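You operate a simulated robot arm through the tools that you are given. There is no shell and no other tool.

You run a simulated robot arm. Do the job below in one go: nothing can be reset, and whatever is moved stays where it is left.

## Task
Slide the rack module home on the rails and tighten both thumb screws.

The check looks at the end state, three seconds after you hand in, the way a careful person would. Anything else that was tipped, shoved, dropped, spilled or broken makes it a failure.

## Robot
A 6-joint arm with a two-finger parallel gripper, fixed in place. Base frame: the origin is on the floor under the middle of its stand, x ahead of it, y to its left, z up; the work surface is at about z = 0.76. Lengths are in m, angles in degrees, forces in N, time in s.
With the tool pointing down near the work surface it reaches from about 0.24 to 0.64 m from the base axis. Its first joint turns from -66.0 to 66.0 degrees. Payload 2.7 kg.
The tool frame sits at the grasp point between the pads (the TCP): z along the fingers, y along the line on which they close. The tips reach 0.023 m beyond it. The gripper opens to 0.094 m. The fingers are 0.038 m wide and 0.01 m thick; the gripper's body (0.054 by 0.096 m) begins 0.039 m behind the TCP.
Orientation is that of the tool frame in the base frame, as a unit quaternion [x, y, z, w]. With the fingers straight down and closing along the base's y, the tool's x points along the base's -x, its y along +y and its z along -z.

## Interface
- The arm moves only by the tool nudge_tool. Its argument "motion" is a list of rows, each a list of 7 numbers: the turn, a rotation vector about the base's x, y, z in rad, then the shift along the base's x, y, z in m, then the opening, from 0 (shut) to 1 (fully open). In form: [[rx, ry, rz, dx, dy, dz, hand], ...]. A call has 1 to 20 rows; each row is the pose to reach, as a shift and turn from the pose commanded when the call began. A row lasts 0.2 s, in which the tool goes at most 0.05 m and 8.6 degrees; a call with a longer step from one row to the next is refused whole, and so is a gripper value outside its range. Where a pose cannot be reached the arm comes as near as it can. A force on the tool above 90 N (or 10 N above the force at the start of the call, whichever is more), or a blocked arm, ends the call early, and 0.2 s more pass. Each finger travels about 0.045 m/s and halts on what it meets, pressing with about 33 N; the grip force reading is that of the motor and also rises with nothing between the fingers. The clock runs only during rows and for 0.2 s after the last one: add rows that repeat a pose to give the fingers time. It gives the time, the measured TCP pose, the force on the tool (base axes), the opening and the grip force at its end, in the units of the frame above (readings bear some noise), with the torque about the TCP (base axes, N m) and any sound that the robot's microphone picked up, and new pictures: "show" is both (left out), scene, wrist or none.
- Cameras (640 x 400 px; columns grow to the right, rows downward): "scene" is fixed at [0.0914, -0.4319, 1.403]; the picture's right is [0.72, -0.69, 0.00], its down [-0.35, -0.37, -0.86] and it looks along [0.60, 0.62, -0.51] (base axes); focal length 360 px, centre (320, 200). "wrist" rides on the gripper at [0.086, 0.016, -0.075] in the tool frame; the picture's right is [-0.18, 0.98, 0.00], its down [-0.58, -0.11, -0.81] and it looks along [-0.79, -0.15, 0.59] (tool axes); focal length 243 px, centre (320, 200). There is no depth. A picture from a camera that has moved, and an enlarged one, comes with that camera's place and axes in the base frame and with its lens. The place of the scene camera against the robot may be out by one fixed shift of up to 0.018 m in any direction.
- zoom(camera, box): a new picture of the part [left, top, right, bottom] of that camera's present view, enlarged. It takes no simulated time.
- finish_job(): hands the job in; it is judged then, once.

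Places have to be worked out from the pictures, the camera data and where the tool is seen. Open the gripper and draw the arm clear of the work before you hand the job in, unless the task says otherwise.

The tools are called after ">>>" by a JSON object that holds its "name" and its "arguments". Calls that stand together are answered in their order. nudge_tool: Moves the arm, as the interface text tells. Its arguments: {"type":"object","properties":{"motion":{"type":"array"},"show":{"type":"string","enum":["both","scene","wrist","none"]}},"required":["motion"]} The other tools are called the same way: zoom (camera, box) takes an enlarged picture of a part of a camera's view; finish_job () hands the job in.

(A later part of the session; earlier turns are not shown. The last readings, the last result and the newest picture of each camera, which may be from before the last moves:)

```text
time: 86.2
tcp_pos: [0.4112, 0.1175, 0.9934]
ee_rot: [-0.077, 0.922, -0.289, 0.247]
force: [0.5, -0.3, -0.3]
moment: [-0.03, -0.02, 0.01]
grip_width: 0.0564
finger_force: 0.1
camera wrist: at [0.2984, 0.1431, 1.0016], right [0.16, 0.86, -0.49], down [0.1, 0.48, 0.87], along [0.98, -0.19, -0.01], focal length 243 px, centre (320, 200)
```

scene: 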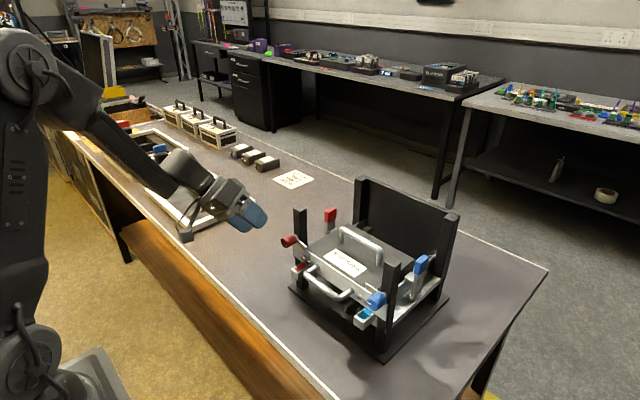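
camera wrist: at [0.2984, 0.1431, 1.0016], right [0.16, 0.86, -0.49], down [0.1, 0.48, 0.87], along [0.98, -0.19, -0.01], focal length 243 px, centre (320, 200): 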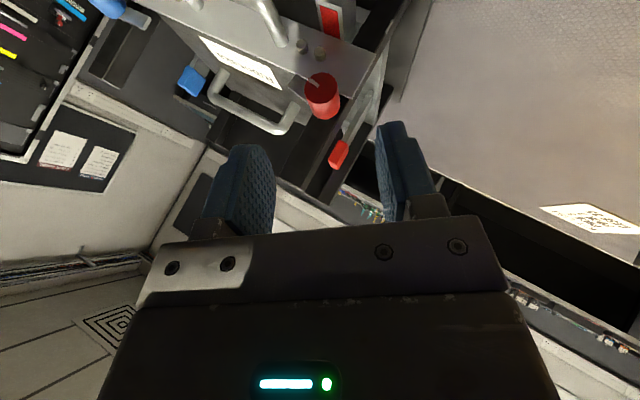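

>>> {"name": "zoom", "arguments": {"camera": "wrist", "box": [260, 40, 400, 140]}}

```text
4.00 times, centred on (330, 90) of wrist
camera zoom: at [0.2984, 0.1431, 1.0016], right [0.16, 0.86, -0.49], down [0.1, 0.48, 0.87], along [0.98, -0.19, -0.01], focal length 970 px, centre (280, 640)
```

zoom: 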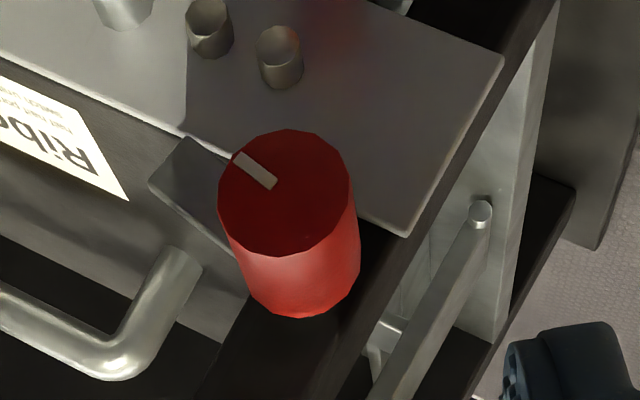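

The knob is centred on the tool's approach line to within a millimetre. I'll advance along the tool axis to straddle it at TCP x≈0.456.

>>> {"name": "nudge_tool", "arguments": {"motion": [[0, 0, 0, 0.015, -0.0148, -0.0212, 0.6], [0, 0, 0, 0.03, -0.0297, -0.0423, 0.6], [0, 0, 0, 0.038, -0.0375, -0.0535, 0.6], [0, 0, 0, 0.045, -0.0446, -0.0634, 0.6], [0, 0, 0, 0.045, -0.0446, -0.0634, 0.6]], "show": "both"}}

>>> {"name": "zoom", "arguments": {"camera": "wrist", "box": [190, 90, 430, 240]}}

>>> {"name": "zoom", "arguments": {"camera": "scene", "box": [250, 190, 350, 290]}}

```text
time: 87.4
tcp_pos: [0.4557, 0.0732, 0.93]
ee_rot: [-0.078, 0.922, -0.288, 0.247]
force: [0.3, 0.4, 0.0]
moment: [0.0, 0.04, -0.03]
grip_width: 0.0564
finger_force: 0.2
camera wrist: at [0.3436, 0.0977, 0.9388], right [0.16, 0.86, -0.49], down [0.1, 0.47, 0.87], along [0.98, -0.19, -0.01], focal length 243 px, centre (320, 200)
```

scene: 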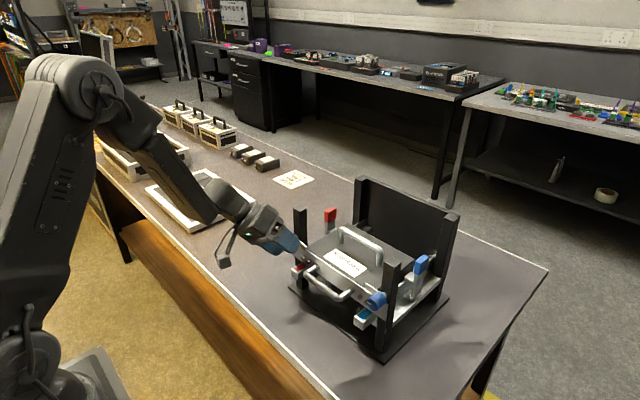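
wrist: 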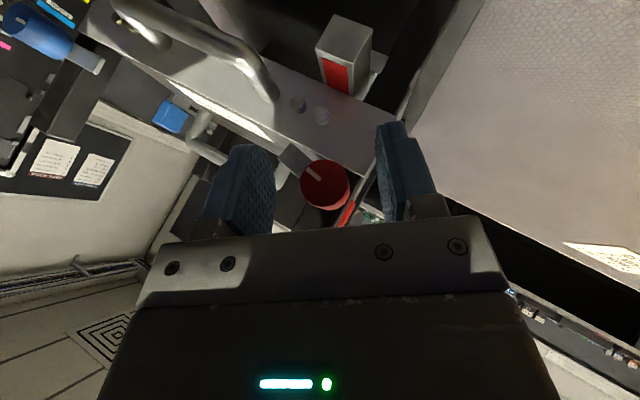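

```text
2.67 times, centred on (310, 165) of wrist
camera zoom: at [0.3436, 0.0977, 0.9388], right [0.16, 0.86, -0.49], down [0.1, 0.47, 0.87], along [0.98, -0.19, -0.01], focal length 647 px, centre (347, 293)
```

zoom: 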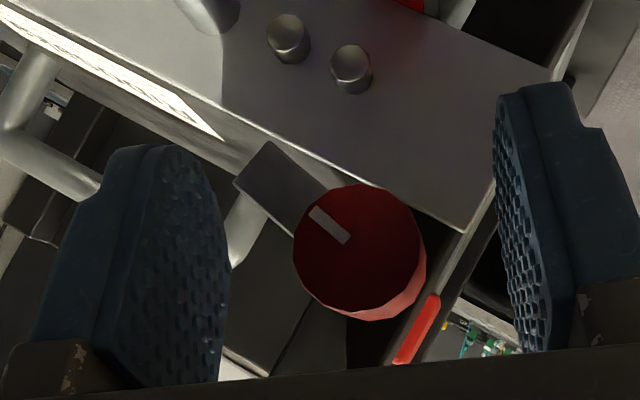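

```text
4.00 times, centred on (300, 240) of scene
camera zoom: at [0.0914, -0.4319, 1.403], right [0.72, -0.69, 0.0], down [-0.35, -0.37, -0.86], along [0.6, 0.62, -0.51], focal length 1441 px, centre (400, 40)
```

zoom: 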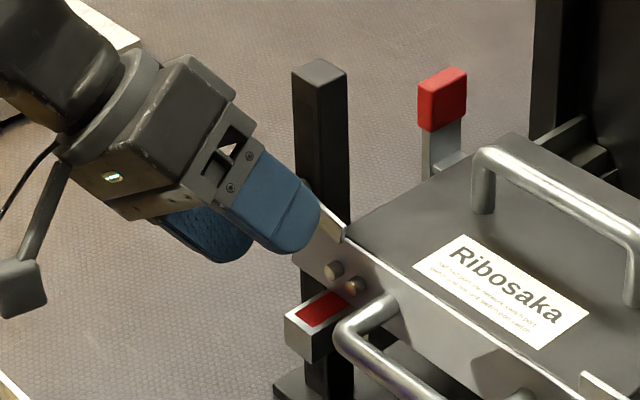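

The knob is nicely centred, the body is well clear of the post and there's no contact force. I'll close on the knob.

>>> {"name": "nudge_tool", "arguments": {"motion": [[0, 0, 0, 0, 0, 0, 0.4], [0, 0, 0, 0, 0, 0, 0], [0, 0, 0, 0, 0, 0, 0], [0, 0, 0, 0, 0, 0, 0], [0, 0, 0, 0, 0, 0, 0], [0, 0, 0, 0, 0, 0, 0]], "show": "wrist"}}

```text
time: 88.8
tcp_pos: [0.4546, 0.0747, 0.9293]
ee_rot: [-0.078, 0.922, -0.288, 0.247]
force: [2.6, 8.6, -9.8]
moment: [-0.01, -0.24, 0.39]
grip_width: 0.0245
finger_force: 44.6
camera wrist: at [0.3435, 0.0982, 0.9386], right [0.16, 0.86, -0.49], down [0.1, 0.47, 0.87], along [0.98, -0.19, -0.01], focal length 243 px, centre (320, 200)
```

wrist: 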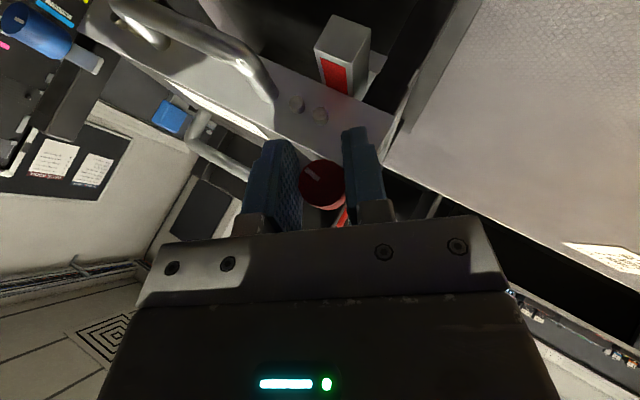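

Gripped with a modest 13 N side load. I'll trim 0.8 mm toward it and begin the turn, +20° about x, checking force and torque.

>>> {"name": "nudge_tool", "arguments": {"motion": [[0, 0, 0, 0, 0.0007, -0.0005, 0], [0.1, 0, 0, 0, 0.0007, -0.0005, 0], [0.2, 0, 0, 0, 0.0007, -0.0005, 0], [0.3, 0, 0, 0, 0.0007, -0.0005, 0], [0.35, 0, 0, 0, 0.0007, -0.0005, 0], [0.35, 0, 0, 0, 0.0007, -0.0005, 0]], "show": "both"}}

>>> {"name": "zoom", "arguments": {"camera": "wrist", "box": [190, 90, 430, 240]}}

>>> {"name": "zoom", "arguments": {"camera": "scene", "box": [250, 190, 350, 290]}}

```text
time: 90.2
tcp_pos: [0.4547, 0.0734, 0.9304]
ee_rot: [-0.031, 0.958, -0.125, 0.256]
force: [-4.5, -4.6, 9.0]
moment: [0.02, -0.1, 0.01]
grip_width: 0.0244
finger_force: 45.0
camera wrist: at [0.3435, 0.0939, 0.9467], right [0.16, 0.97, -0.16], down [0.1, 0.15, 0.98], along [0.98, -0.17, -0.07], focal length 243 px, centre (320, 200)
```

scene: 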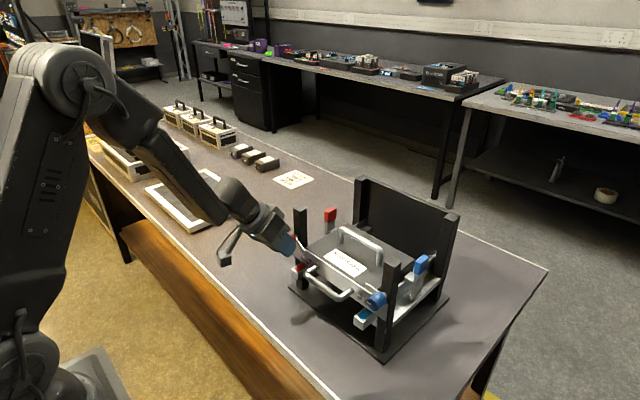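
wrist: 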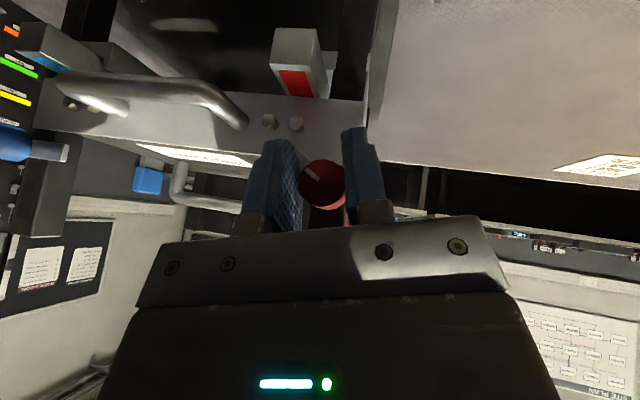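

```text
2.67 times, centred on (310, 165) of wrist
camera zoom: at [0.3435, 0.0939, 0.9467], right [0.16, 0.97, -0.16], down [0.1, 0.15, 0.98], along [0.98, -0.17, -0.07], focal length 647 px, centre (347, 293)
```

zoom: 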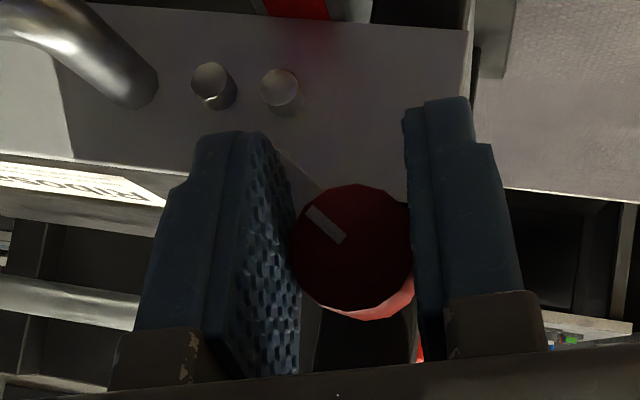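

```text
4.00 times, centred on (300, 240) of scene
camera zoom: at [0.0911, -0.432, 1.4029], right [0.72, -0.69, 0.0], down [-0.35, -0.37, -0.86], along [0.6, 0.62, -0.51], focal length 1441 px, centre (400, 40)
```

zoom: 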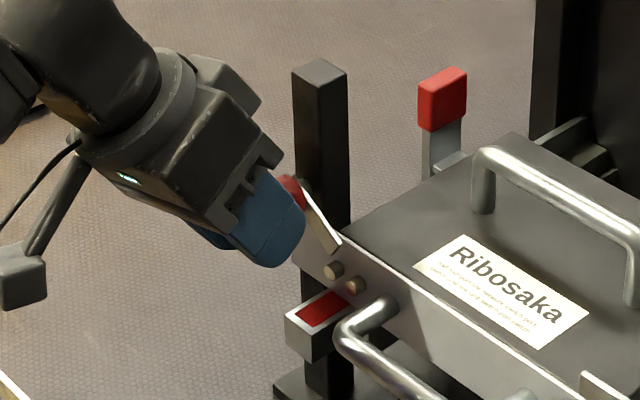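

That works well: the knob mark moves with the pads, the tab is now about 35° down, and torque is near zero. Continuing the turn another 20°.

>>> {"name": "nudge_tool", "arguments": {"motion": [[0.1, 0, 0, 0, 0, 0, 0], [0.2, 0, 0, 0, 0, 0, 0], [0.3, 0, 0, 0, 0, 0, 0], [0.38, 0, 0, 0, 0, 0, 0], [0.38, 0, 0, 0, 0, 0, 0]], "show": "both"}}

>>> {"name": "zoom", "arguments": {"camera": "scene", "box": [250, 190, 350, 290]}}

```text
time: 91.4
tcp_pos: [0.455, 0.0738, 0.9284]
ee_rot: [0.021, 0.964, 0.019, 0.265]
force: [-4.5, -71.8, -13.9]
moment: [0.01, 0.01, -0.39]
grip_width: 0.0246
finger_force: 45.1
out of reach, approached as far as the arm can: row 3, 4, 5
camera wrist: at [0.344, 0.0915, 0.95], right [0.19, 0.97, 0.14], down [0.08, -0.16, 0.98], along [0.98, -0.17, -0.11], focal length 243 px, centre (320, 200)
```

scene: 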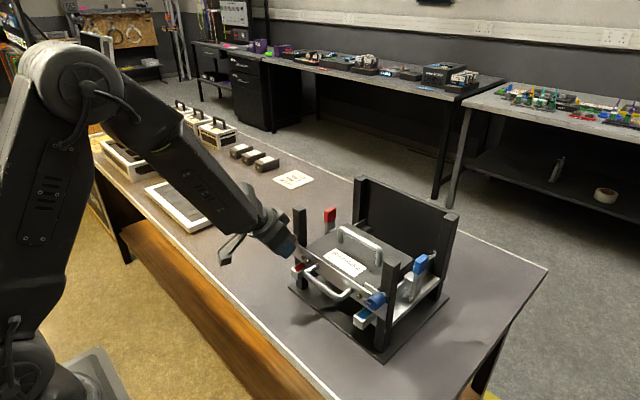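
wrist: 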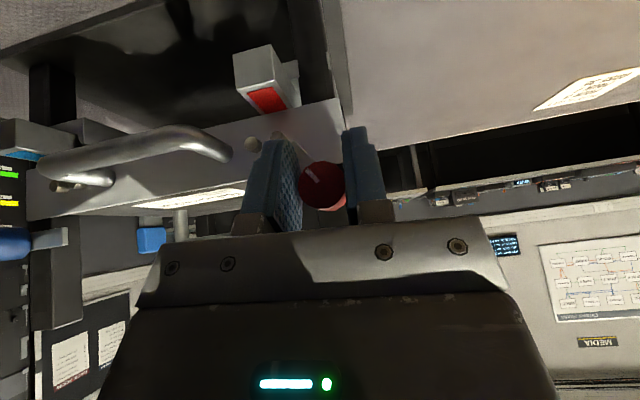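

```text
4.00 times, centred on (300, 240) of scene
camera zoom: at [0.0915, -0.4337, 1.4023], right [0.72, -0.69, 0.0], down [-0.35, -0.37, -0.86], along [0.6, 0.62, -0.51], focal length 1441 px, centre (400, 40)
```

zoom: 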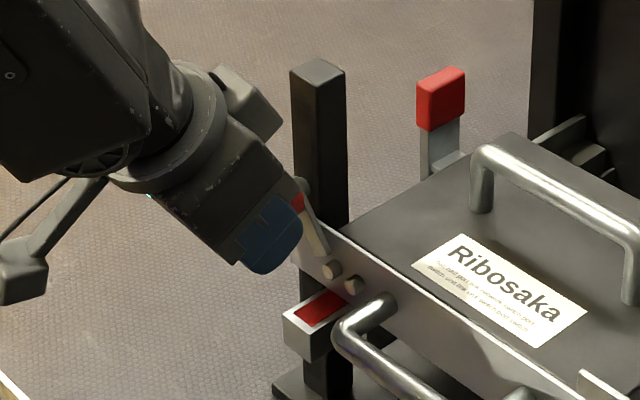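

The arm hit a reach limit near vertical roll at this height and is now side-loading the knob (72 N). I'll open the fingers right away to release that load, then work in shorter strokes on the side that is reachable.

>>> {"name": "nudge_tool", "arguments": {"motion": [[0, 0, 0, 0, 0, 0, 0.4], [0, 0, 0, 0, 0, 0, 0.6], [0, 0, 0, 0, 0, 0, 0.6], [0, 0, 0, 0, 0, 0, 0.6]], "show": "both"}}

>>> {"name": "zoom", "arguments": {"camera": "scene", "box": [250, 190, 350, 290]}}

>>> {"name": "zoom", "arguments": {"camera": "scene", "box": [270, 160, 470, 370]}}

```text
time: 92.4
tcp_pos: [0.4546, 0.084, 0.9302]
ee_rot: [0.009, 0.964, 0.024, 0.265]
force: [-0.1, 0.1, -0.3]
moment: [-0.01, -0.02, -0.01]
grip_width: 0.0563
finger_force: 0.0
camera wrist: at [0.3425, 0.0991, 0.9517], right [0.17, 0.98, 0.14], down [0.09, -0.16, 0.98], along [0.98, -0.15, -0.11], focal length 243 px, centre (320, 200)
```

scene: 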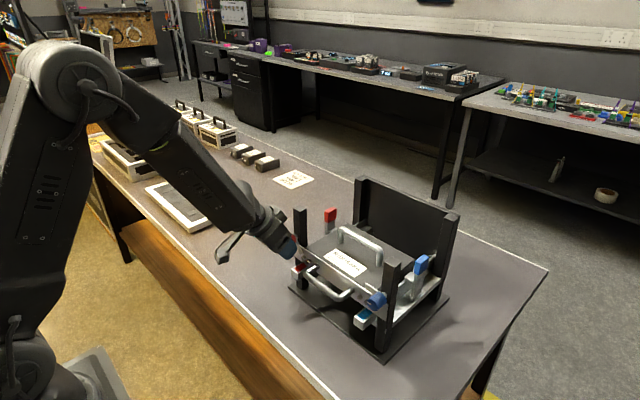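
wrist: 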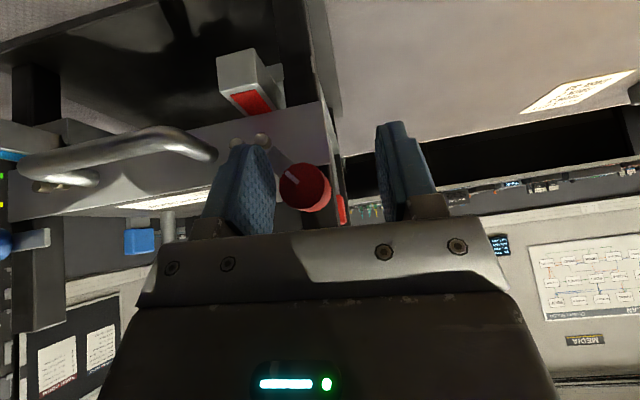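

```text
4.00 times, centred on (300, 240) of scene
camera zoom: at [0.0914, -0.4319, 1.403], right [0.72, -0.69, 0.0], down [-0.35, -0.37, -0.86], along [0.6, 0.62, -0.51], focal length 1441 px, centre (400, 40)
```

zoom: 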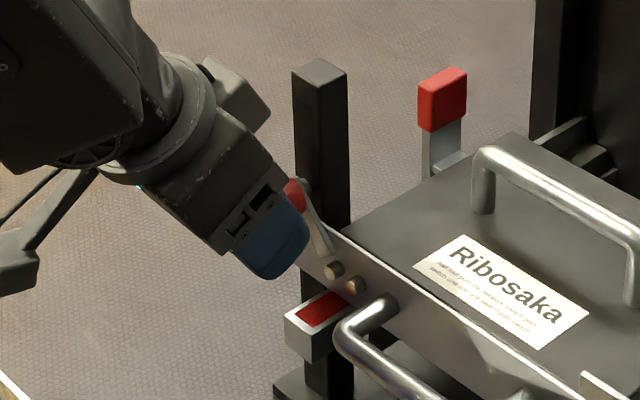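

```text
1.90 times, centred on (370, 265) of scene
camera zoom: at [0.0914, -0.4319, 1.403], right [0.72, -0.69, 0.0], down [-0.35, -0.37, -0.86], along [0.6, 0.62, -0.51], focal length 686 px, centre (225, 76)
```

zoom: 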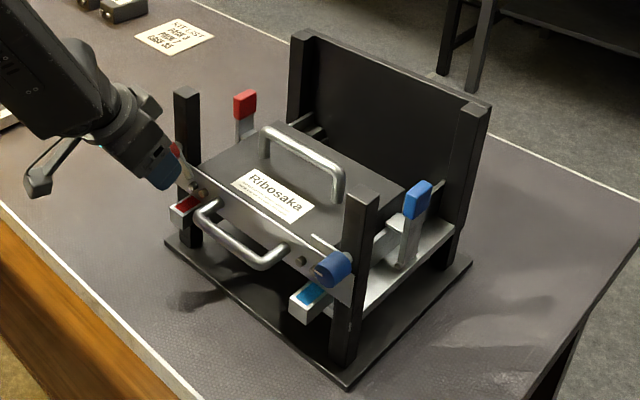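

Released cleanly: zero force, the rack is unmoved, and the red tab is about 50° down. I'll retract, roll back to α≈−43° (inside the good range) and regrip for another stroke.

>>> {"name": "nudge_tool", "arguments": {"motion": [[0, 0, 0, -0.014, 0, 0.02, 0.6], [0, 0, 0, -0.03, 0, 0.045, 0.6], [-0.13, 0.002, 0, -0.034, 0.005, 0.05, 0.6], [-0.265, 0.005, 0, -0.034, 0.01, 0.05, 0.6], [-0.4, 0.007, 0, -0.034, 0.015, 0.05, 0.6], [-0.535, 0.01, 0, -0.034, 0.02, 0.048, 0.6], [-0.67, 0.012, 0, -0.034, 0.026, 0.046, 0.6], [-0.801, 0.0144, 0, -0.034, 0.031, 0.044, 0.6], [-0.801, 0.0144, 0, -0.034, 0.031, 0.044, 0.6]], "show": "both"}}

>>> {"name": "zoom", "arguments": {"camera": "wrist", "box": [240, 40, 440, 180]}}

```text
time: 94.4
tcp_pos: [0.4208, 0.1143, 0.9752]
ee_rot: [-0.094, 0.898, -0.356, 0.24]
force: [0.0, 0.7, -0.3]
moment: [-0.02, 0.0, -0.01]
grip_width: 0.0565
finger_force: 0.1
camera wrist: at [0.3087, 0.141, 0.9795], right [0.16, 0.78, -0.6], down [0.1, 0.6, 0.8], along [0.98, -0.19, 0.02], focal length 243 px, centre (320, 200)
```

scene: 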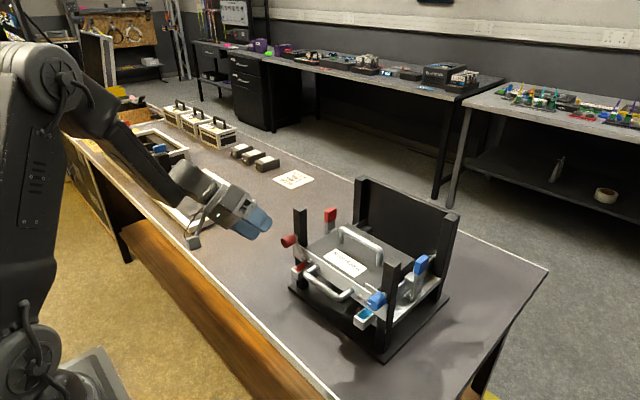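
wrist: 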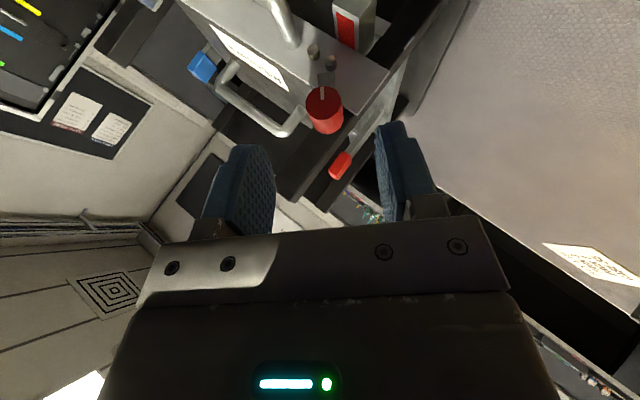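

```text
2.86 times, centred on (340, 110) of wrist
camera zoom: at [0.3087, 0.141, 0.9795], right [0.16, 0.78, -0.6], down [0.1, 0.6, 0.8], along [0.98, -0.19, 0.02], focal length 693 px, centre (263, 457)
```

zoom: 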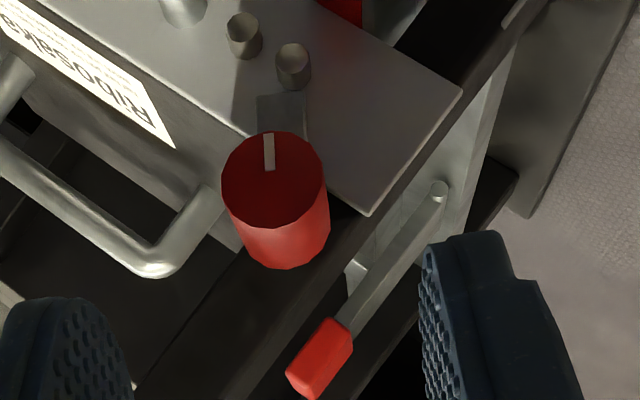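

The tab is about 58° down and sitting over the panel, with the knob aligned. I'll approach again at this angle.

>>> {"name": "nudge_tool", "arguments": {"motion": [[0, 0, 0, 0.012, -0.014, -0.0157, 0.6], [0, 0, 0, 0.024, -0.028, -0.0314, 0.6], [0, 0, 0, 0.0345, -0.04, -0.045, 0.6], [0, 0, 0, 0.0345, -0.04, -0.045, 0.6]], "show": "wrist"}}

>>> {"name": "zoom", "arguments": {"camera": "wrist", "box": [190, 90, 430, 240]}}

```text
time: 95.4
tcp_pos: [0.4544, 0.0741, 0.9295]
ee_rot: [-0.094, 0.899, -0.355, 0.24]
force: [0.2, 0.4, -0.5]
moment: [-0.02, -0.01, 0.0]
grip_width: 0.0563
finger_force: 0.0
camera wrist: at [0.3434, 0.1001, 0.9347], right [0.16, 0.78, -0.6], down [0.1, 0.6, 0.8], along [0.98, -0.19, 0.02], focal length 243 px, centre (320, 200)
```

wrist: 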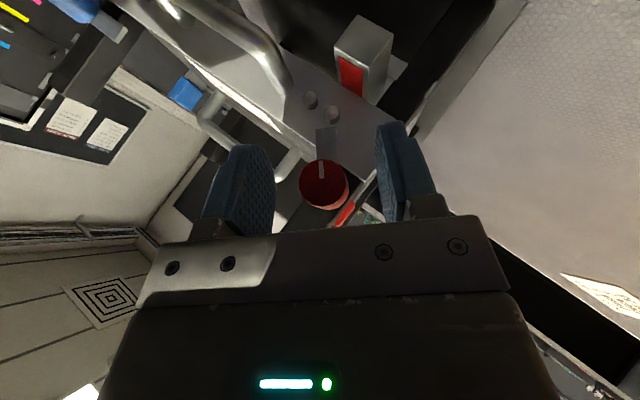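

```text
2.67 times, centred on (310, 165) of wrist
camera zoom: at [0.3434, 0.1001, 0.9347], right [0.16, 0.78, -0.6], down [0.1, 0.6, 0.8], along [0.98, -0.19, 0.02], focal length 647 px, centre (347, 293)
```

zoom: 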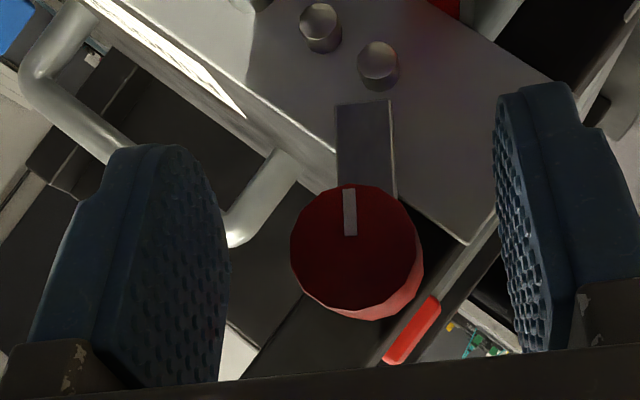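

The knob is centred between the pads. Closing, then turning in steps up to α≈−0.12 rad, which is inside the reachable range.

>>> {"name": "nudge_tool", "arguments": {"motion": [[0, 0, 0, 0, 0, 0, 0.4], [0, 0, 0, 0, 0, 0, 0], [0, 0, 0, 0, 0, 0, 0], [0, 0, 0, 0, 0, 0, 0], [0, 0, 0, 0, 0, 0, 0], [0, 0, 0, 0, 0, 0, 0]], "show": "none"}}

```text
time: 96.8
tcp_pos: [0.4545, 0.0731, 0.9298]
ee_rot: [-0.093, 0.899, -0.355, 0.24]
force: [1.5, -0.7, -1.0]
moment: [-0.02, 0.38, 0.34]
grip_width: 0.0247
finger_force: 44.9
```

Gripped with almost no side load. Turning +20° first.

>>> {"name": "nudge_tool", "arguments": {"motion": [[0.09, 0, 0, 0, 0, 0, 0], [0.18, 0, 0, 0, 0, 0, 0], [0.27, 0, 0, 0, 0, 0, 0], [0.35, 0, 0, 0, 0, 0, 0], [0.35, 0, 0, 0, 0, 0, 0]], "show": "wrist"}}

>>> {"name": "zoom", "arguments": {"camera": "wrist", "box": [190, 90, 430, 240]}}

```text
time: 98.0
tcp_pos: [0.4536, 0.0741, 0.9305]
ee_rot: [-0.049, 0.947, -0.194, 0.252]
force: [-5.3, -7.9, 11.3]
moment: [0.01, 0.23, 0.12]
grip_width: 0.0248
finger_force: 44.6
camera wrist: at [0.3432, 0.0969, 0.9439], right [0.17, 0.94, -0.3], down [0.1, 0.28, 0.95], along [0.98, -0.19, -0.05], focal length 243 px, centre (320, 200)
```

wrist: 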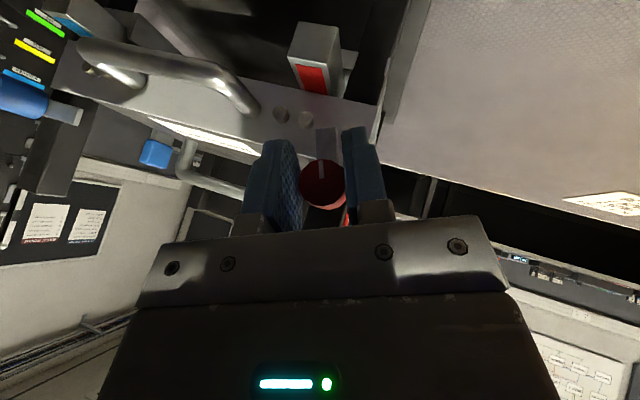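

```text
2.67 times, centred on (310, 165) of wrist
camera zoom: at [0.3432, 0.0969, 0.9439], right [0.17, 0.94, -0.3], down [0.1, 0.28, 0.95], along [0.98, -0.19, -0.05], focal length 647 px, centre (347, 293)
```

zoom: 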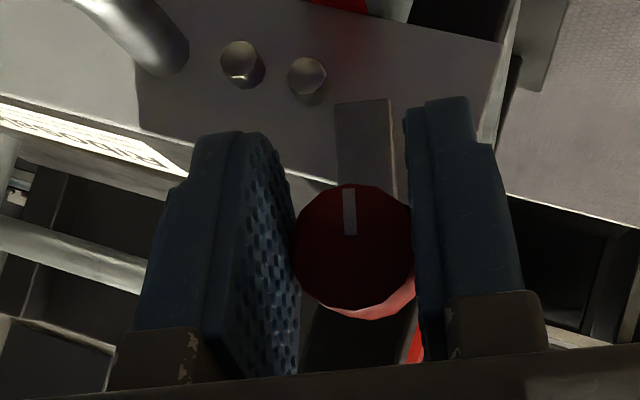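

The knob follows perfectly (the tab is about 78° down). I'll trim 0.8 mm for the side load and continue +16°, watching for the stop torque.

>>> {"name": "nudge_tool", "arguments": {"motion": [[0.07, 0, 0, 0, -0.0007, 0.0003, 0], [0.14, 0, 0, 0, -0.0007, 0.0003, 0], [0.21, 0, 0, 0, -0.0007, 0.0003, 0], [0.28, 0, 0, 0, -0.0007, 0.0003, 0], [0.28, 0, 0, 0, -0.0007, 0.0003, 0]], "show": "both"}}

>>> {"name": "zoom", "arguments": {"camera": "wrist", "box": [190, 90, 430, 240]}}

>>> {"name": "zoom", "arguments": {"camera": "scene", "box": [250, 190, 350, 290]}}

```text
time: 99.2
tcp_pos: [0.4561, 0.0732, 0.9312]
ee_rot: [-0.013, 0.964, -0.059, 0.258]
force: [-5.0, -10.5, 7.4]
moment: [-0.03, -0.99, 0.62]
grip_width: 0.025
finger_force: 44.7
camera wrist: at [0.3431, 0.0916, 0.95], right [0.16, 0.99, -0.03], down [0.1, 0.01, 0.99], along [0.98, -0.17, -0.1], focal length 243 px, centre (320, 200)
```

scene: 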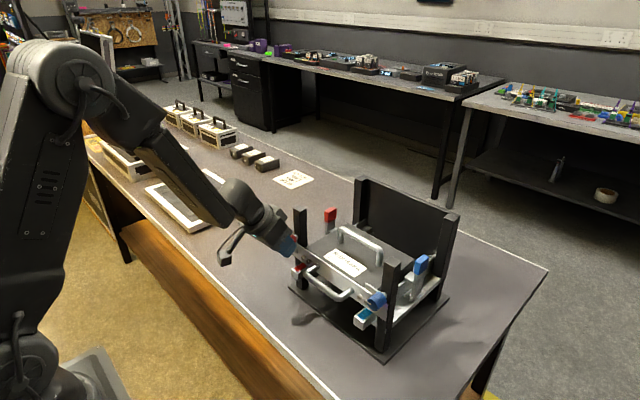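
wrist: 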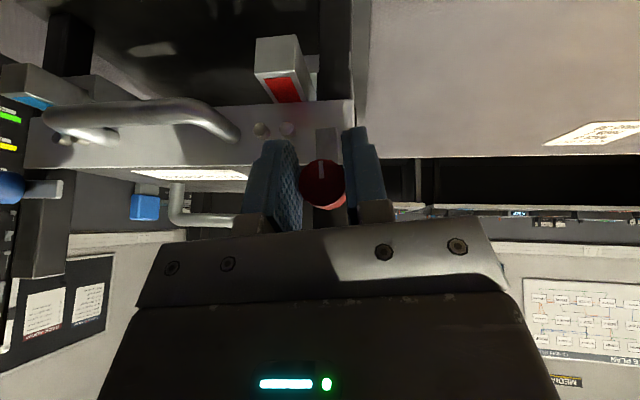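

```text
2.67 times, centred on (310, 165) of wrist
camera zoom: at [0.3431, 0.0916, 0.95], right [0.16, 0.99, -0.03], down [0.1, 0.01, 0.99], along [0.98, -0.17, -0.1], focal length 647 px, centre (347, 293)
```

zoom: 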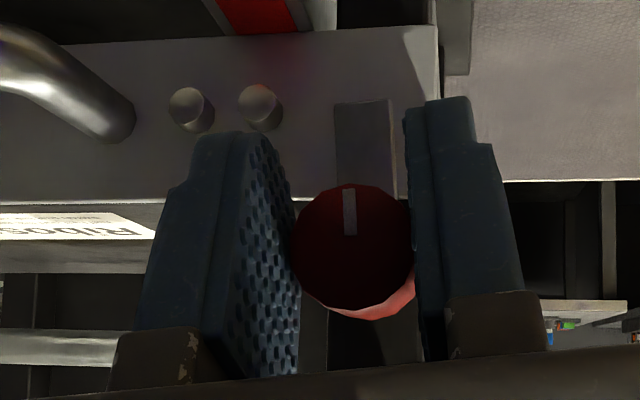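

```text
4.00 times, centred on (300, 240) of scene
camera zoom: at [0.0912, -0.4321, 1.4029], right [0.72, -0.69, 0.0], down [-0.35, -0.37, -0.86], along [0.6, 0.62, -0.51], focal length 1441 px, centre (400, 40)
```

zoom: 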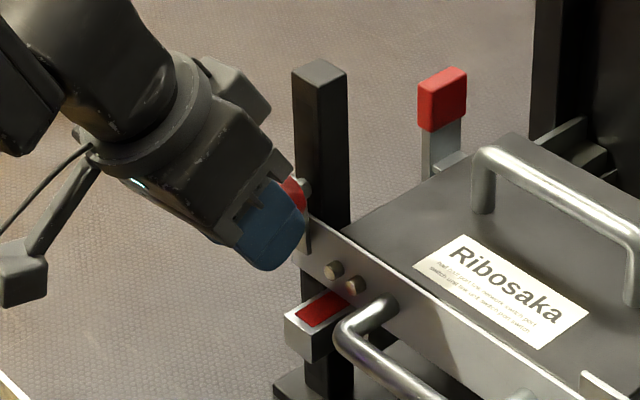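

The tab is now straight down over the panel (about 92°), but I've felt no end-stop torque yet. To be sure the screw is actually tight, I'll release, roll back, regrip and turn further until it stops.

>>> {"name": "nudge_tool", "arguments": {"motion": [[0, 0, 0, 0, 0, 0, 0.3], [0, 0, 0, 0, 0, 0, 0.6], [0, 0, 0, 0, 0, 0, 0.6], [0, 0, 0, -0.014, 0, 0.022, 0.6], [0, 0, 0, -0.03, 0, 0.045, 0.6], [-0.13, 0, 0, -0.034, 0.005, 0.05, 0.6], [-0.26, 0, 0, -0.034, 0.012, 0.05, 0.6], [-0.39, 0, 0, -0.034, 0.02, 0.05, 0.6], [-0.52, 0, 0, -0.034, 0.03, 0.048, 0.6], [-0.63, 0, 0, -0.034, 0.041, 0.045, 0.6], [-0.63, 0, 0, -0.034, 0.041, 0.045, 0.6]], "show": "both"}}

>>> {"name": "zoom", "arguments": {"camera": "wrist", "box": [240, 40, 440, 180]}}

>>> {"name": "zoom", "arguments": {"camera": "scene", "box": [270, 200, 350, 290]}}

```text
time: 101.6
tcp_pos: [0.4209, 0.1151, 0.9761]
ee_rot: [-0.093, 0.898, -0.356, 0.24]
force: [-0.5, -0.1, 0.3]
moment: [0.01, 0.01, 0.02]
grip_width: 0.0562
finger_force: 0.1
camera wrist: at [0.3089, 0.1409, 0.9795], right [0.16, 0.78, -0.6], down [0.1, 0.6, 0.8], along [0.98, -0.19, 0.02], focal length 243 px, centre (320, 200)
```

scene: 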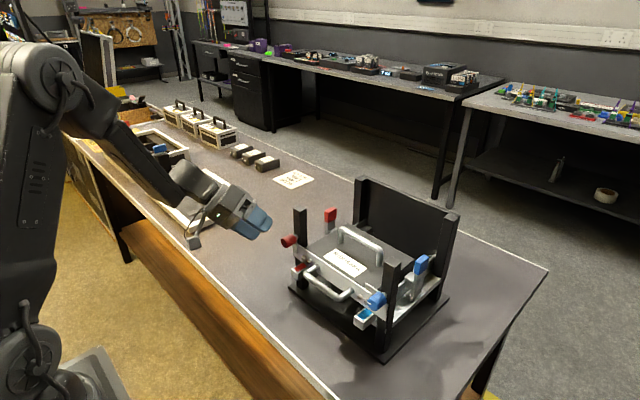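
wrist: 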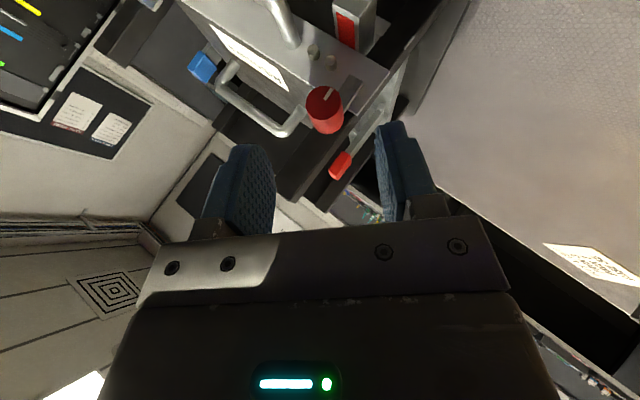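

```text
2.86 times, centred on (340, 110) of wrist
camera zoom: at [0.3089, 0.1409, 0.9795], right [0.16, 0.78, -0.6], down [0.1, 0.6, 0.8], along [0.98, -0.19, 0.02], focal length 693 px, centre (263, 457)
```

zoom: 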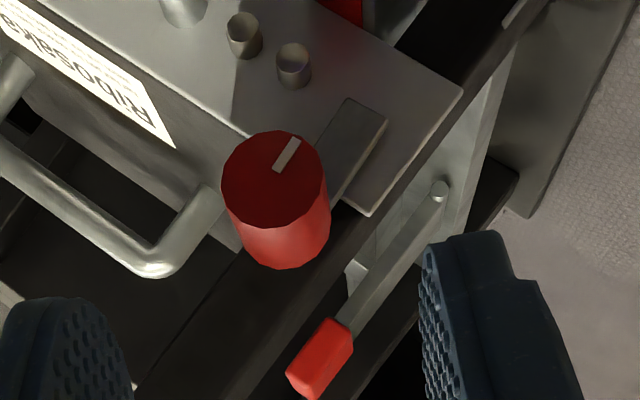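

```text
4.44 times, centred on (310, 245) of scene
camera zoom: at [0.0914, -0.4318, 1.403], right [0.72, -0.69, 0.0], down [-0.35, -0.37, -0.86], along [0.6, 0.62, -0.51], focal length 1602 px, centre (364, 0)
```

zoom: 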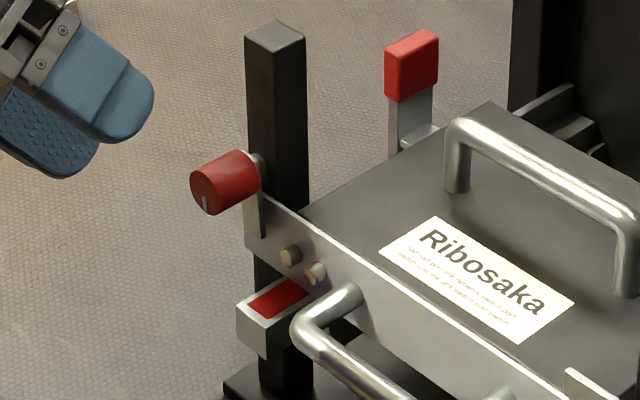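

The red tab is now vertical over the panel ear. I'll regrip once more to find out whether the screw has an end stop just beyond this.

>>> {"name": "nudge_tool", "arguments": {"motion": [[0, 0, 0, 0.012, -0.0143, -0.016, 0.6], [0, 0, 0, 0.024, -0.0287, -0.032, 0.6], [0, 0, 0, 0.034, -0.041, -0.0458, 0.6], [0, 0, 0, 0.034, -0.041, -0.0458, 0.4], [0, 0, 0, 0.034, -0.041, -0.0458, 0], [0, 0, 0, 0.034, -0.041, -0.0458, 0], [0, 0, 0, 0.034, -0.041, -0.0458, 0], [0, 0, 0, 0.034, -0.041, -0.0458, 0], [0, 0, 0, 0.034, -0.041, -0.0458, 0]], "show": "wrist"}}

```text
time: 103.6
tcp_pos: [0.4556, 0.0734, 0.9296]
ee_rot: [-0.093, 0.899, -0.354, 0.24]
force: [6.5, -1.3, -7.8]
moment: [0.05, -0.58, 0.63]
grip_width: 0.0242
finger_force: 45.0
camera wrist: at [0.3434, 0.0993, 0.9339], right [0.16, 0.78, -0.6], down [0.1, 0.59, 0.8], along [0.98, -0.19, 0.02], focal length 243 px, centre (320, 200)
```

wrist: 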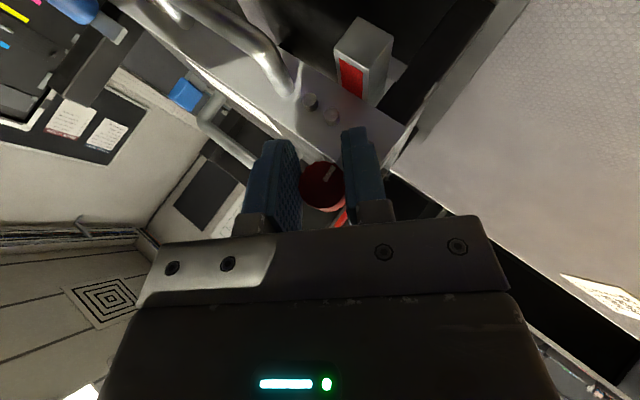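

Gripped well. Turning +12° and reading the torque.

>>> {"name": "nudge_tool", "arguments": {"motion": [[0.07, 0, 0, 0, 0, 0, 0], [0.14, 0, 0, 0, 0, 0, 0], [0.21, 0, 0, 0, 0, 0, 0], [0.21, 0, 0, 0, 0, 0, 0]], "show": "wrist"}}

>>> {"name": "zoom", "arguments": {"camera": "wrist", "box": [190, 90, 430, 240]}}

```text
time: 104.6
tcp_pos: [0.4541, 0.0721, 0.9292]
ee_rot: [-0.067, 0.931, -0.258, 0.249]
force: [-2.5, -0.2, 2.2]
moment: [-0.52, 0.25, 0.24]
grip_width: 0.0247
finger_force: 45.0
camera wrist: at [0.3433, 0.0979, 0.9394], right [0.16, 0.89, -0.43], down [0.1, 0.42, 0.9], along [0.98, -0.19, -0.02], focal length 243 px, centre (320, 200)
```

wrist: 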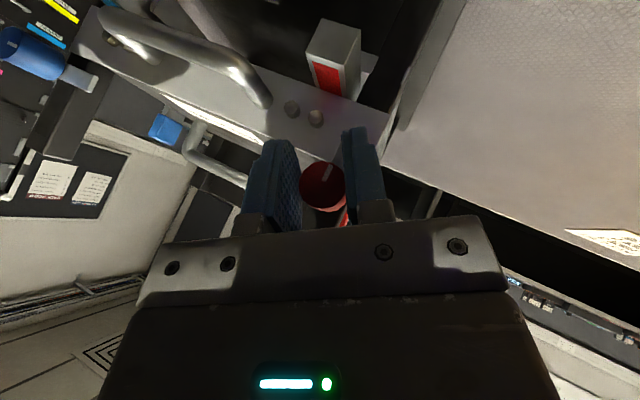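

```text
2.67 times, centred on (310, 165) of wrist
camera zoom: at [0.3433, 0.0979, 0.9394], right [0.16, 0.89, -0.43], down [0.1, 0.42, 0.9], along [0.98, -0.19, -0.02], focal length 647 px, centre (347, 293)
```

zoom: 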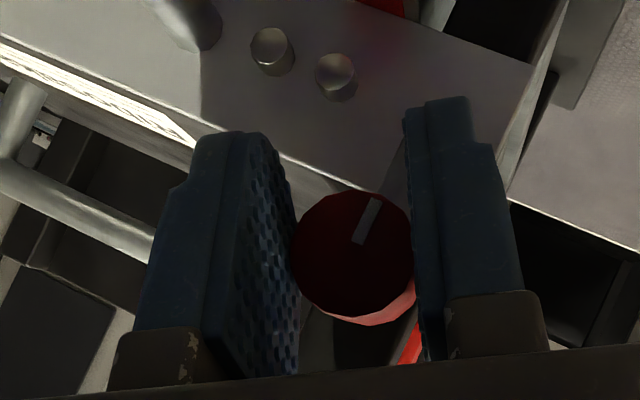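

The torque rose to −0.52 N·m and the mark no longer follows the pads, so the red screw is at its end stop: tight, with the tab over the panel. I'll release and retreat up and away.

>>> {"name": "nudge_tool", "arguments": {"motion": [[0, 0, 0, 0, 0, 0, 0.3], [0, 0, 0, 0, 0, 0, 0.6], [0, 0, 0, 0, 0, 0, 0.6], [0, 0, 0, -0.014, 0.012, 0.018, 0.6], [0, 0, 0, -0.028, 0.025, 0.038, 0.6], [0, 0, 0, -0.034, 0.035, 0.07, 0.6], [0, 0, 0, -0.034, 0.045, 0.11, 0.6], [0, 0, 0, -0.03, 0.045, 0.15, 0.6], [0, 0, 0, -0.025, 0.045, 0.16, 0.6], [0, 0, 0, -0.025, 0.045, 0.16, 0.6]], "show": "both"}}

>>> {"name": "zoom", "arguments": {"camera": "scene", "box": [270, 200, 350, 290]}}

```text
time: 106.8
tcp_pos: [0.4298, 0.1196, 1.0891]
ee_rot: [-0.066, 0.931, -0.26, 0.248]
force: [-0.6, 0.5, -0.6]
moment: [0.0, -0.06, 0.0]
grip_width: 0.0563
finger_force: 0.0
camera wrist: at [0.3175, 0.1435, 1.0995], right [0.16, 0.89, -0.43], down [0.1, 0.42, 0.9], along [0.98, -0.19, -0.02], focal length 243 px, centre (320, 200)
```

scene: 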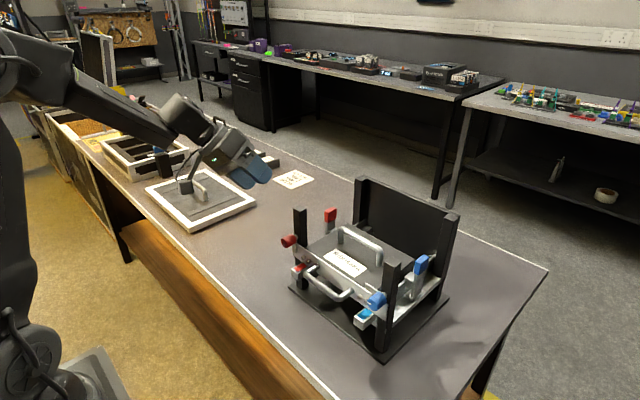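
wrist: 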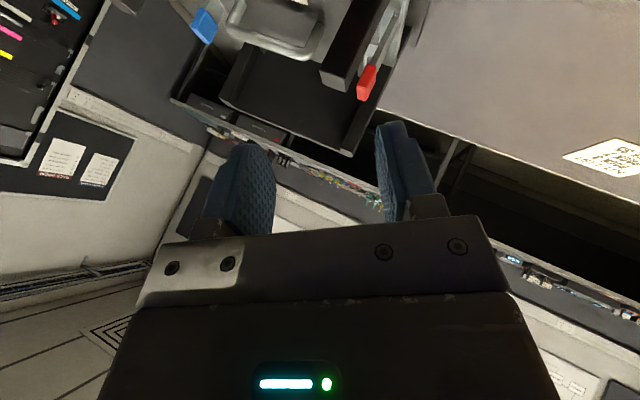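

```text
4.44 times, centred on (310, 245) of scene
camera zoom: at [0.0914, -0.4319, 1.403], right [0.72, -0.69, 0.0], down [-0.35, -0.37, -0.86], along [0.6, 0.62, -0.51], focal length 1602 px, centre (364, 0)
```

zoom: 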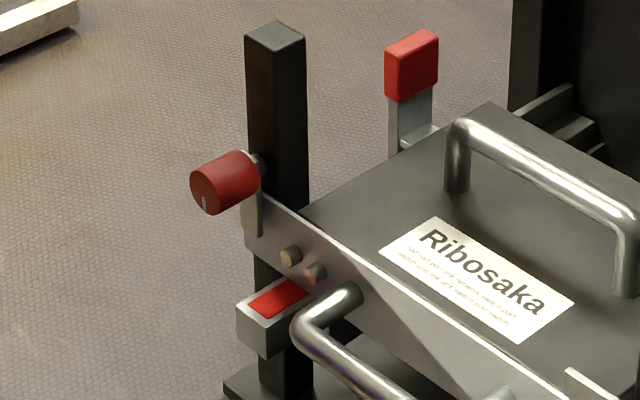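

Red is done: the tab is vertical over the panel and everything else is intact. Now for the blue one. I'll roll to α≈+43° up here, where crossing vertical worked before, and then traverse to the right side.

>>> {"name": "nudge_tool", "arguments": {"motion": [[0.13, 0, 0, 0, 0, 0, 0.6], [0.26, 0, 0, 0, 0, 0, 0.6], [0.39, 0, 0, 0, 0, 0, 0.6], [0.52, 0, 0, 0, 0, 0, 0.6], [0.65, 0, 0, 0, 0, 0, 0.6], [0.78, 0, 0, 0, 0, 0, 0.6], [0.91, 0, 0, 0, 0, 0, 0.6], [1.04, 0, 0, 0, 0, 0, 0.6], [1.17, 0, 0, 0, 0, 0, 0.6], [1.29, 0, 0, 0, 0, 0, 0.6], [1.29, 0, 0, 0, 0, 0, 0.6]], "show": "none"}}

>>> {"name": "nudge_tool", "arguments": {"motion": [[0, 0, 0, 0, -0.03, 0, 0.6], [0, 0, 0, 0, -0.07, 0, 0.6], [0, 0, 0, 0, -0.11, 0, 0.6], [0, 0, 0, 0, -0.15, 0, 0.6]], "show": "scene"}}

```text
time: 109.2
tcp_pos: [0.4307, 0.1184, 1.0881]
ee_rot: [0.096, 0.899, 0.354, 0.24]
force: [-0.4, -0.7, -0.4]
moment: [0.01, 0.0, -0.01]
grip_width: 0.0565
finger_force: 0.1
```

```text
time: 110.2
tcp_pos: [0.4292, -0.03, 1.0886]
ee_rot: [0.096, 0.9, 0.352, 0.239]
force: [0.0, 0.4, -0.6]
moment: [0.0, 0.03, -0.01]
grip_width: 0.0564
finger_force: 0.1
```

scene: 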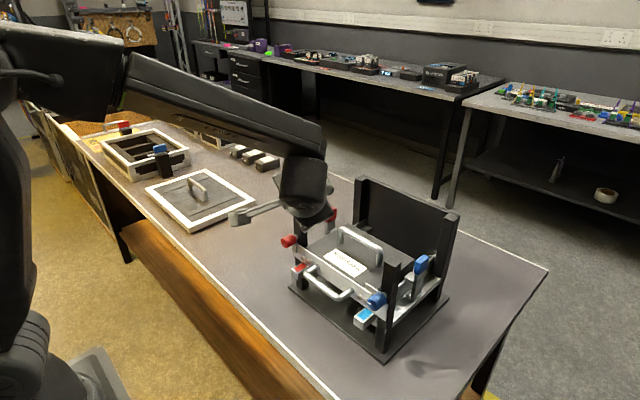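

>>> {"name": "nudge_tool", "arguments": {"motion": [[0, 0, 0, 0, -0.04, 0, 0.6], [0, 0, 0, -0.003, -0.08, 0, 0.6], [0, 0, 0, -0.006, -0.12, 0, 0.6], [0, 0, 0, -0.009, -0.155, 0, 0.6], [0, 0, 0, -0.01, -0.182, -0.02, 0.6], [0, 0, 0, -0.01, -0.182, -0.055, 0.6], [0, 0, 0, -0.01, -0.182, -0.09, 0.6], [0, 0, 0, -0.01, -0.182, -0.114, 0.6], [0, 0, 0, -0.01, -0.182, -0.114, 0.6]], "show": "both"}}

>>> {"name": "zoom", "arguments": {"camera": "wrist", "box": [220, 40, 420, 180]}}

```text
time: 112.2
tcp_pos: [0.4211, -0.2138, 0.9753]
ee_rot: [0.096, 0.9, 0.352, 0.239]
force: [-0.4, 0.7, -0.4]
moment: [0.01, 0.02, -0.01]
grip_width: 0.0564
finger_force: 0.0
camera wrist: at [0.3089, -0.2169, 1.0027], right [0.16, 0.66, 0.74], down [0.1, -0.75, 0.65], along [0.98, -0.03, -0.19], focal length 243 px, centre (320, 200)
```

scene: 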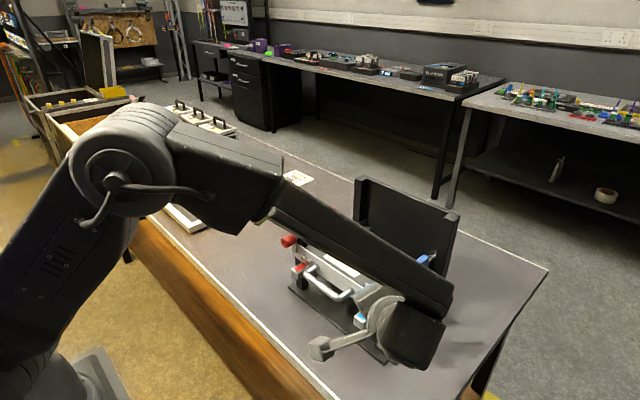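
wrist: 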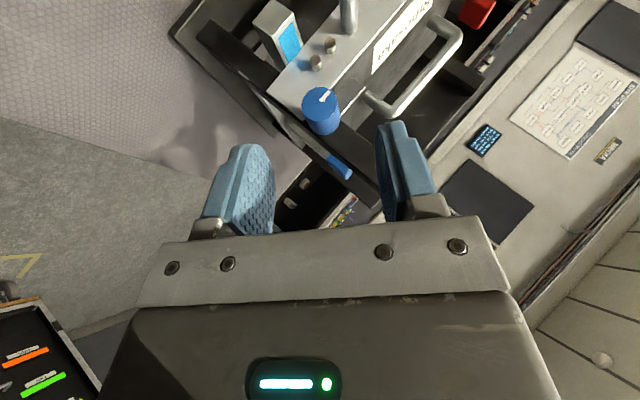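

```text
2.86 times, centred on (320, 110) of wrist
camera zoom: at [0.3089, -0.2169, 1.0027], right [0.16, 0.66, 0.74], down [0.1, -0.75, 0.65], along [0.98, -0.03, -0.19], focal length 693 px, centre (320, 457)
```

zoom: 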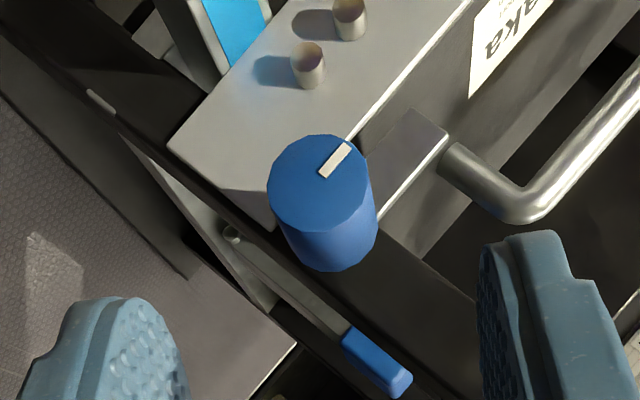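

Good view of the blue knob; this view puts its axis at y≈−0.1747, z≈0.930 (consistent with the rack centre at −0.0505). I'll approach along the tool axis.

>>> {"name": "nudge_tool", "arguments": {"motion": [[0, 0, 0, 0.012, 0.0135, -0.0157, 0.6], [0, 0, 0, 0.024, 0.0272, -0.0315, 0.6], [0, 0, 0, 0.0344, 0.0391, -0.0453, 0.6], [0, 0, 0, 0.0344, 0.0391, -0.0453, 0.6]], "show": "both"}}

>>> {"name": "zoom", "arguments": {"camera": "wrist", "box": [190, 90, 430, 240]}}

```text
time: 113.2
tcp_pos: [0.4553, -0.1742, 0.9298]
ee_rot: [0.096, 0.9, 0.352, 0.239]
force: [-0.3, -0.9, 0.5]
moment: [0.02, -0.02, 0.01]
grip_width: 0.0563
finger_force: 0.2
camera wrist: at [0.3434, -0.1775, 0.9576], right [0.16, 0.66, 0.74], down [0.1, -0.75, 0.65], along [0.98, -0.03, -0.19], focal length 243 px, centre (320, 200)
```

scene: 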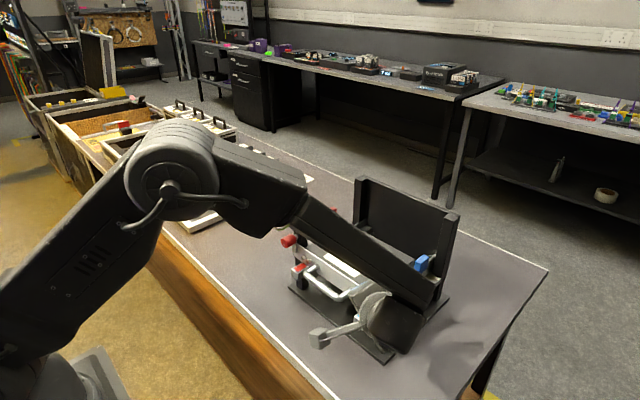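
wrist: 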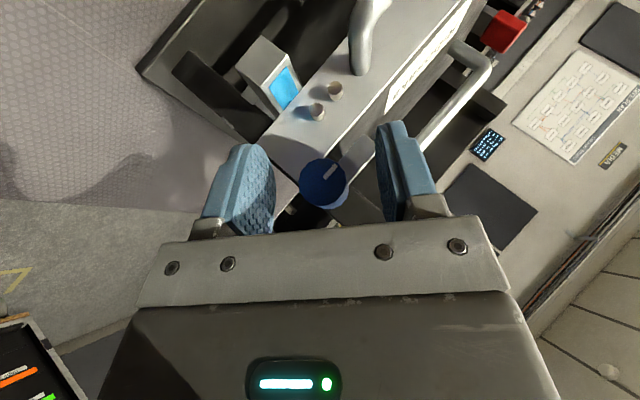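

```text
2.67 times, centred on (310, 165) of wrist
camera zoom: at [0.3434, -0.1775, 0.9576], right [0.16, 0.66, 0.74], down [0.1, -0.75, 0.65], along [0.98, -0.03, -0.19], focal length 647 px, centre (347, 293)
```

zoom: 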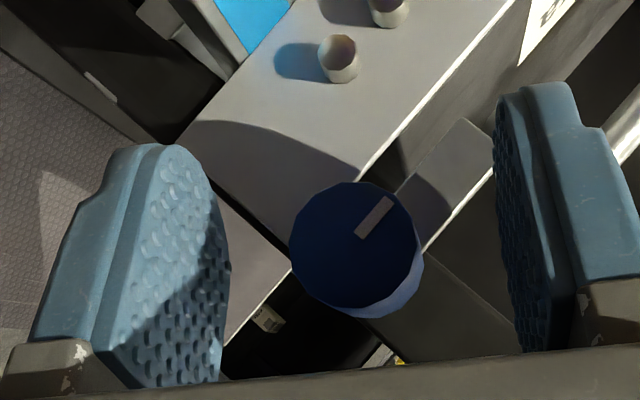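

The blue knob is centred between the pads with zero contact force. Closing on it.

>>> {"name": "nudge_tool", "arguments": {"motion": [[0, 0, 0, 0, 0, 0, 0.4], [0, 0, 0, 0, 0, 0, 0], [0, 0, 0, 0, 0, 0, 0], [0, 0, 0, 0, 0, 0, 0], [0, 0, 0, 0, 0, 0, 0], [0, 0, 0, 0, 0, 0, 0]], "show": "none"}}

```text
time: 114.6
tcp_pos: [0.4556, -0.1743, 0.93]
ee_rot: [0.095, 0.899, 0.353, 0.239]
force: [0.6, 1.7, 0.0]
moment: [-0.01, -0.41, 0.13]
grip_width: 0.0247
finger_force: 44.6
```

Gripped with essentially no side load. Turning −12° about x first to confirm that direction is free.

>>> {"name": "nudge_tool", "arguments": {"motion": [[-0.07, 0, 0, 0, 0, 0, 0], [-0.14, 0, 0, 0, 0, 0, 0], [-0.21, 0, 0, 0, 0, 0, 0], [-0.21, 0, 0, 0, 0, 0, 0]], "show": "wrist"}}

>>> {"name": "zoom", "arguments": {"camera": "wrist", "box": [190, 90, 430, 240]}}

```text
time: 115.6
tcp_pos: [0.4543, -0.1741, 0.9304]
ee_rot: [0.069, 0.931, 0.256, 0.25]
force: [3.3, 1.1, 5.9]
moment: [0.02, 0.58, 0.7]
grip_width: 0.0247
finger_force: 45.1
camera wrist: at [0.3431, -0.1716, 0.9578], right [0.16, 0.8, 0.58], down [0.1, -0.6, 0.79], along [0.98, -0.07, -0.18], focal length 243 px, centre (320, 200)
```

wrist: 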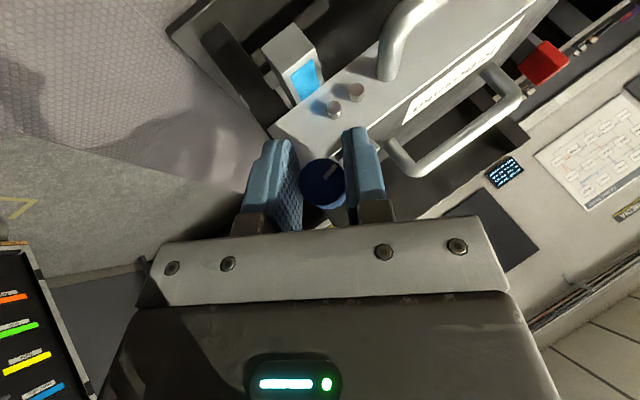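

```text
2.67 times, centred on (310, 165) of wrist
camera zoom: at [0.3431, -0.1716, 0.9578], right [0.16, 0.8, 0.58], down [0.1, -0.6, 0.79], along [0.98, -0.07, -0.18], focal length 647 px, centre (347, 293)
```

zoom: 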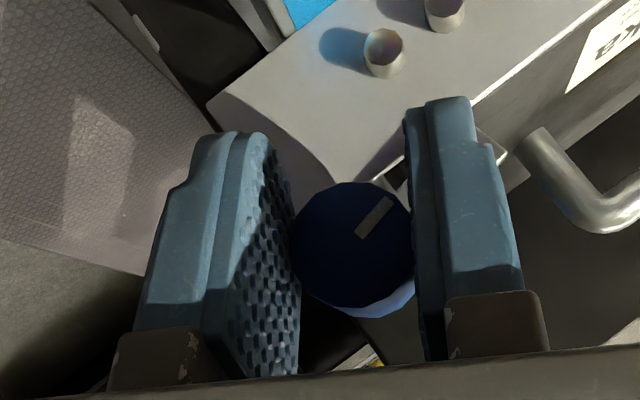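

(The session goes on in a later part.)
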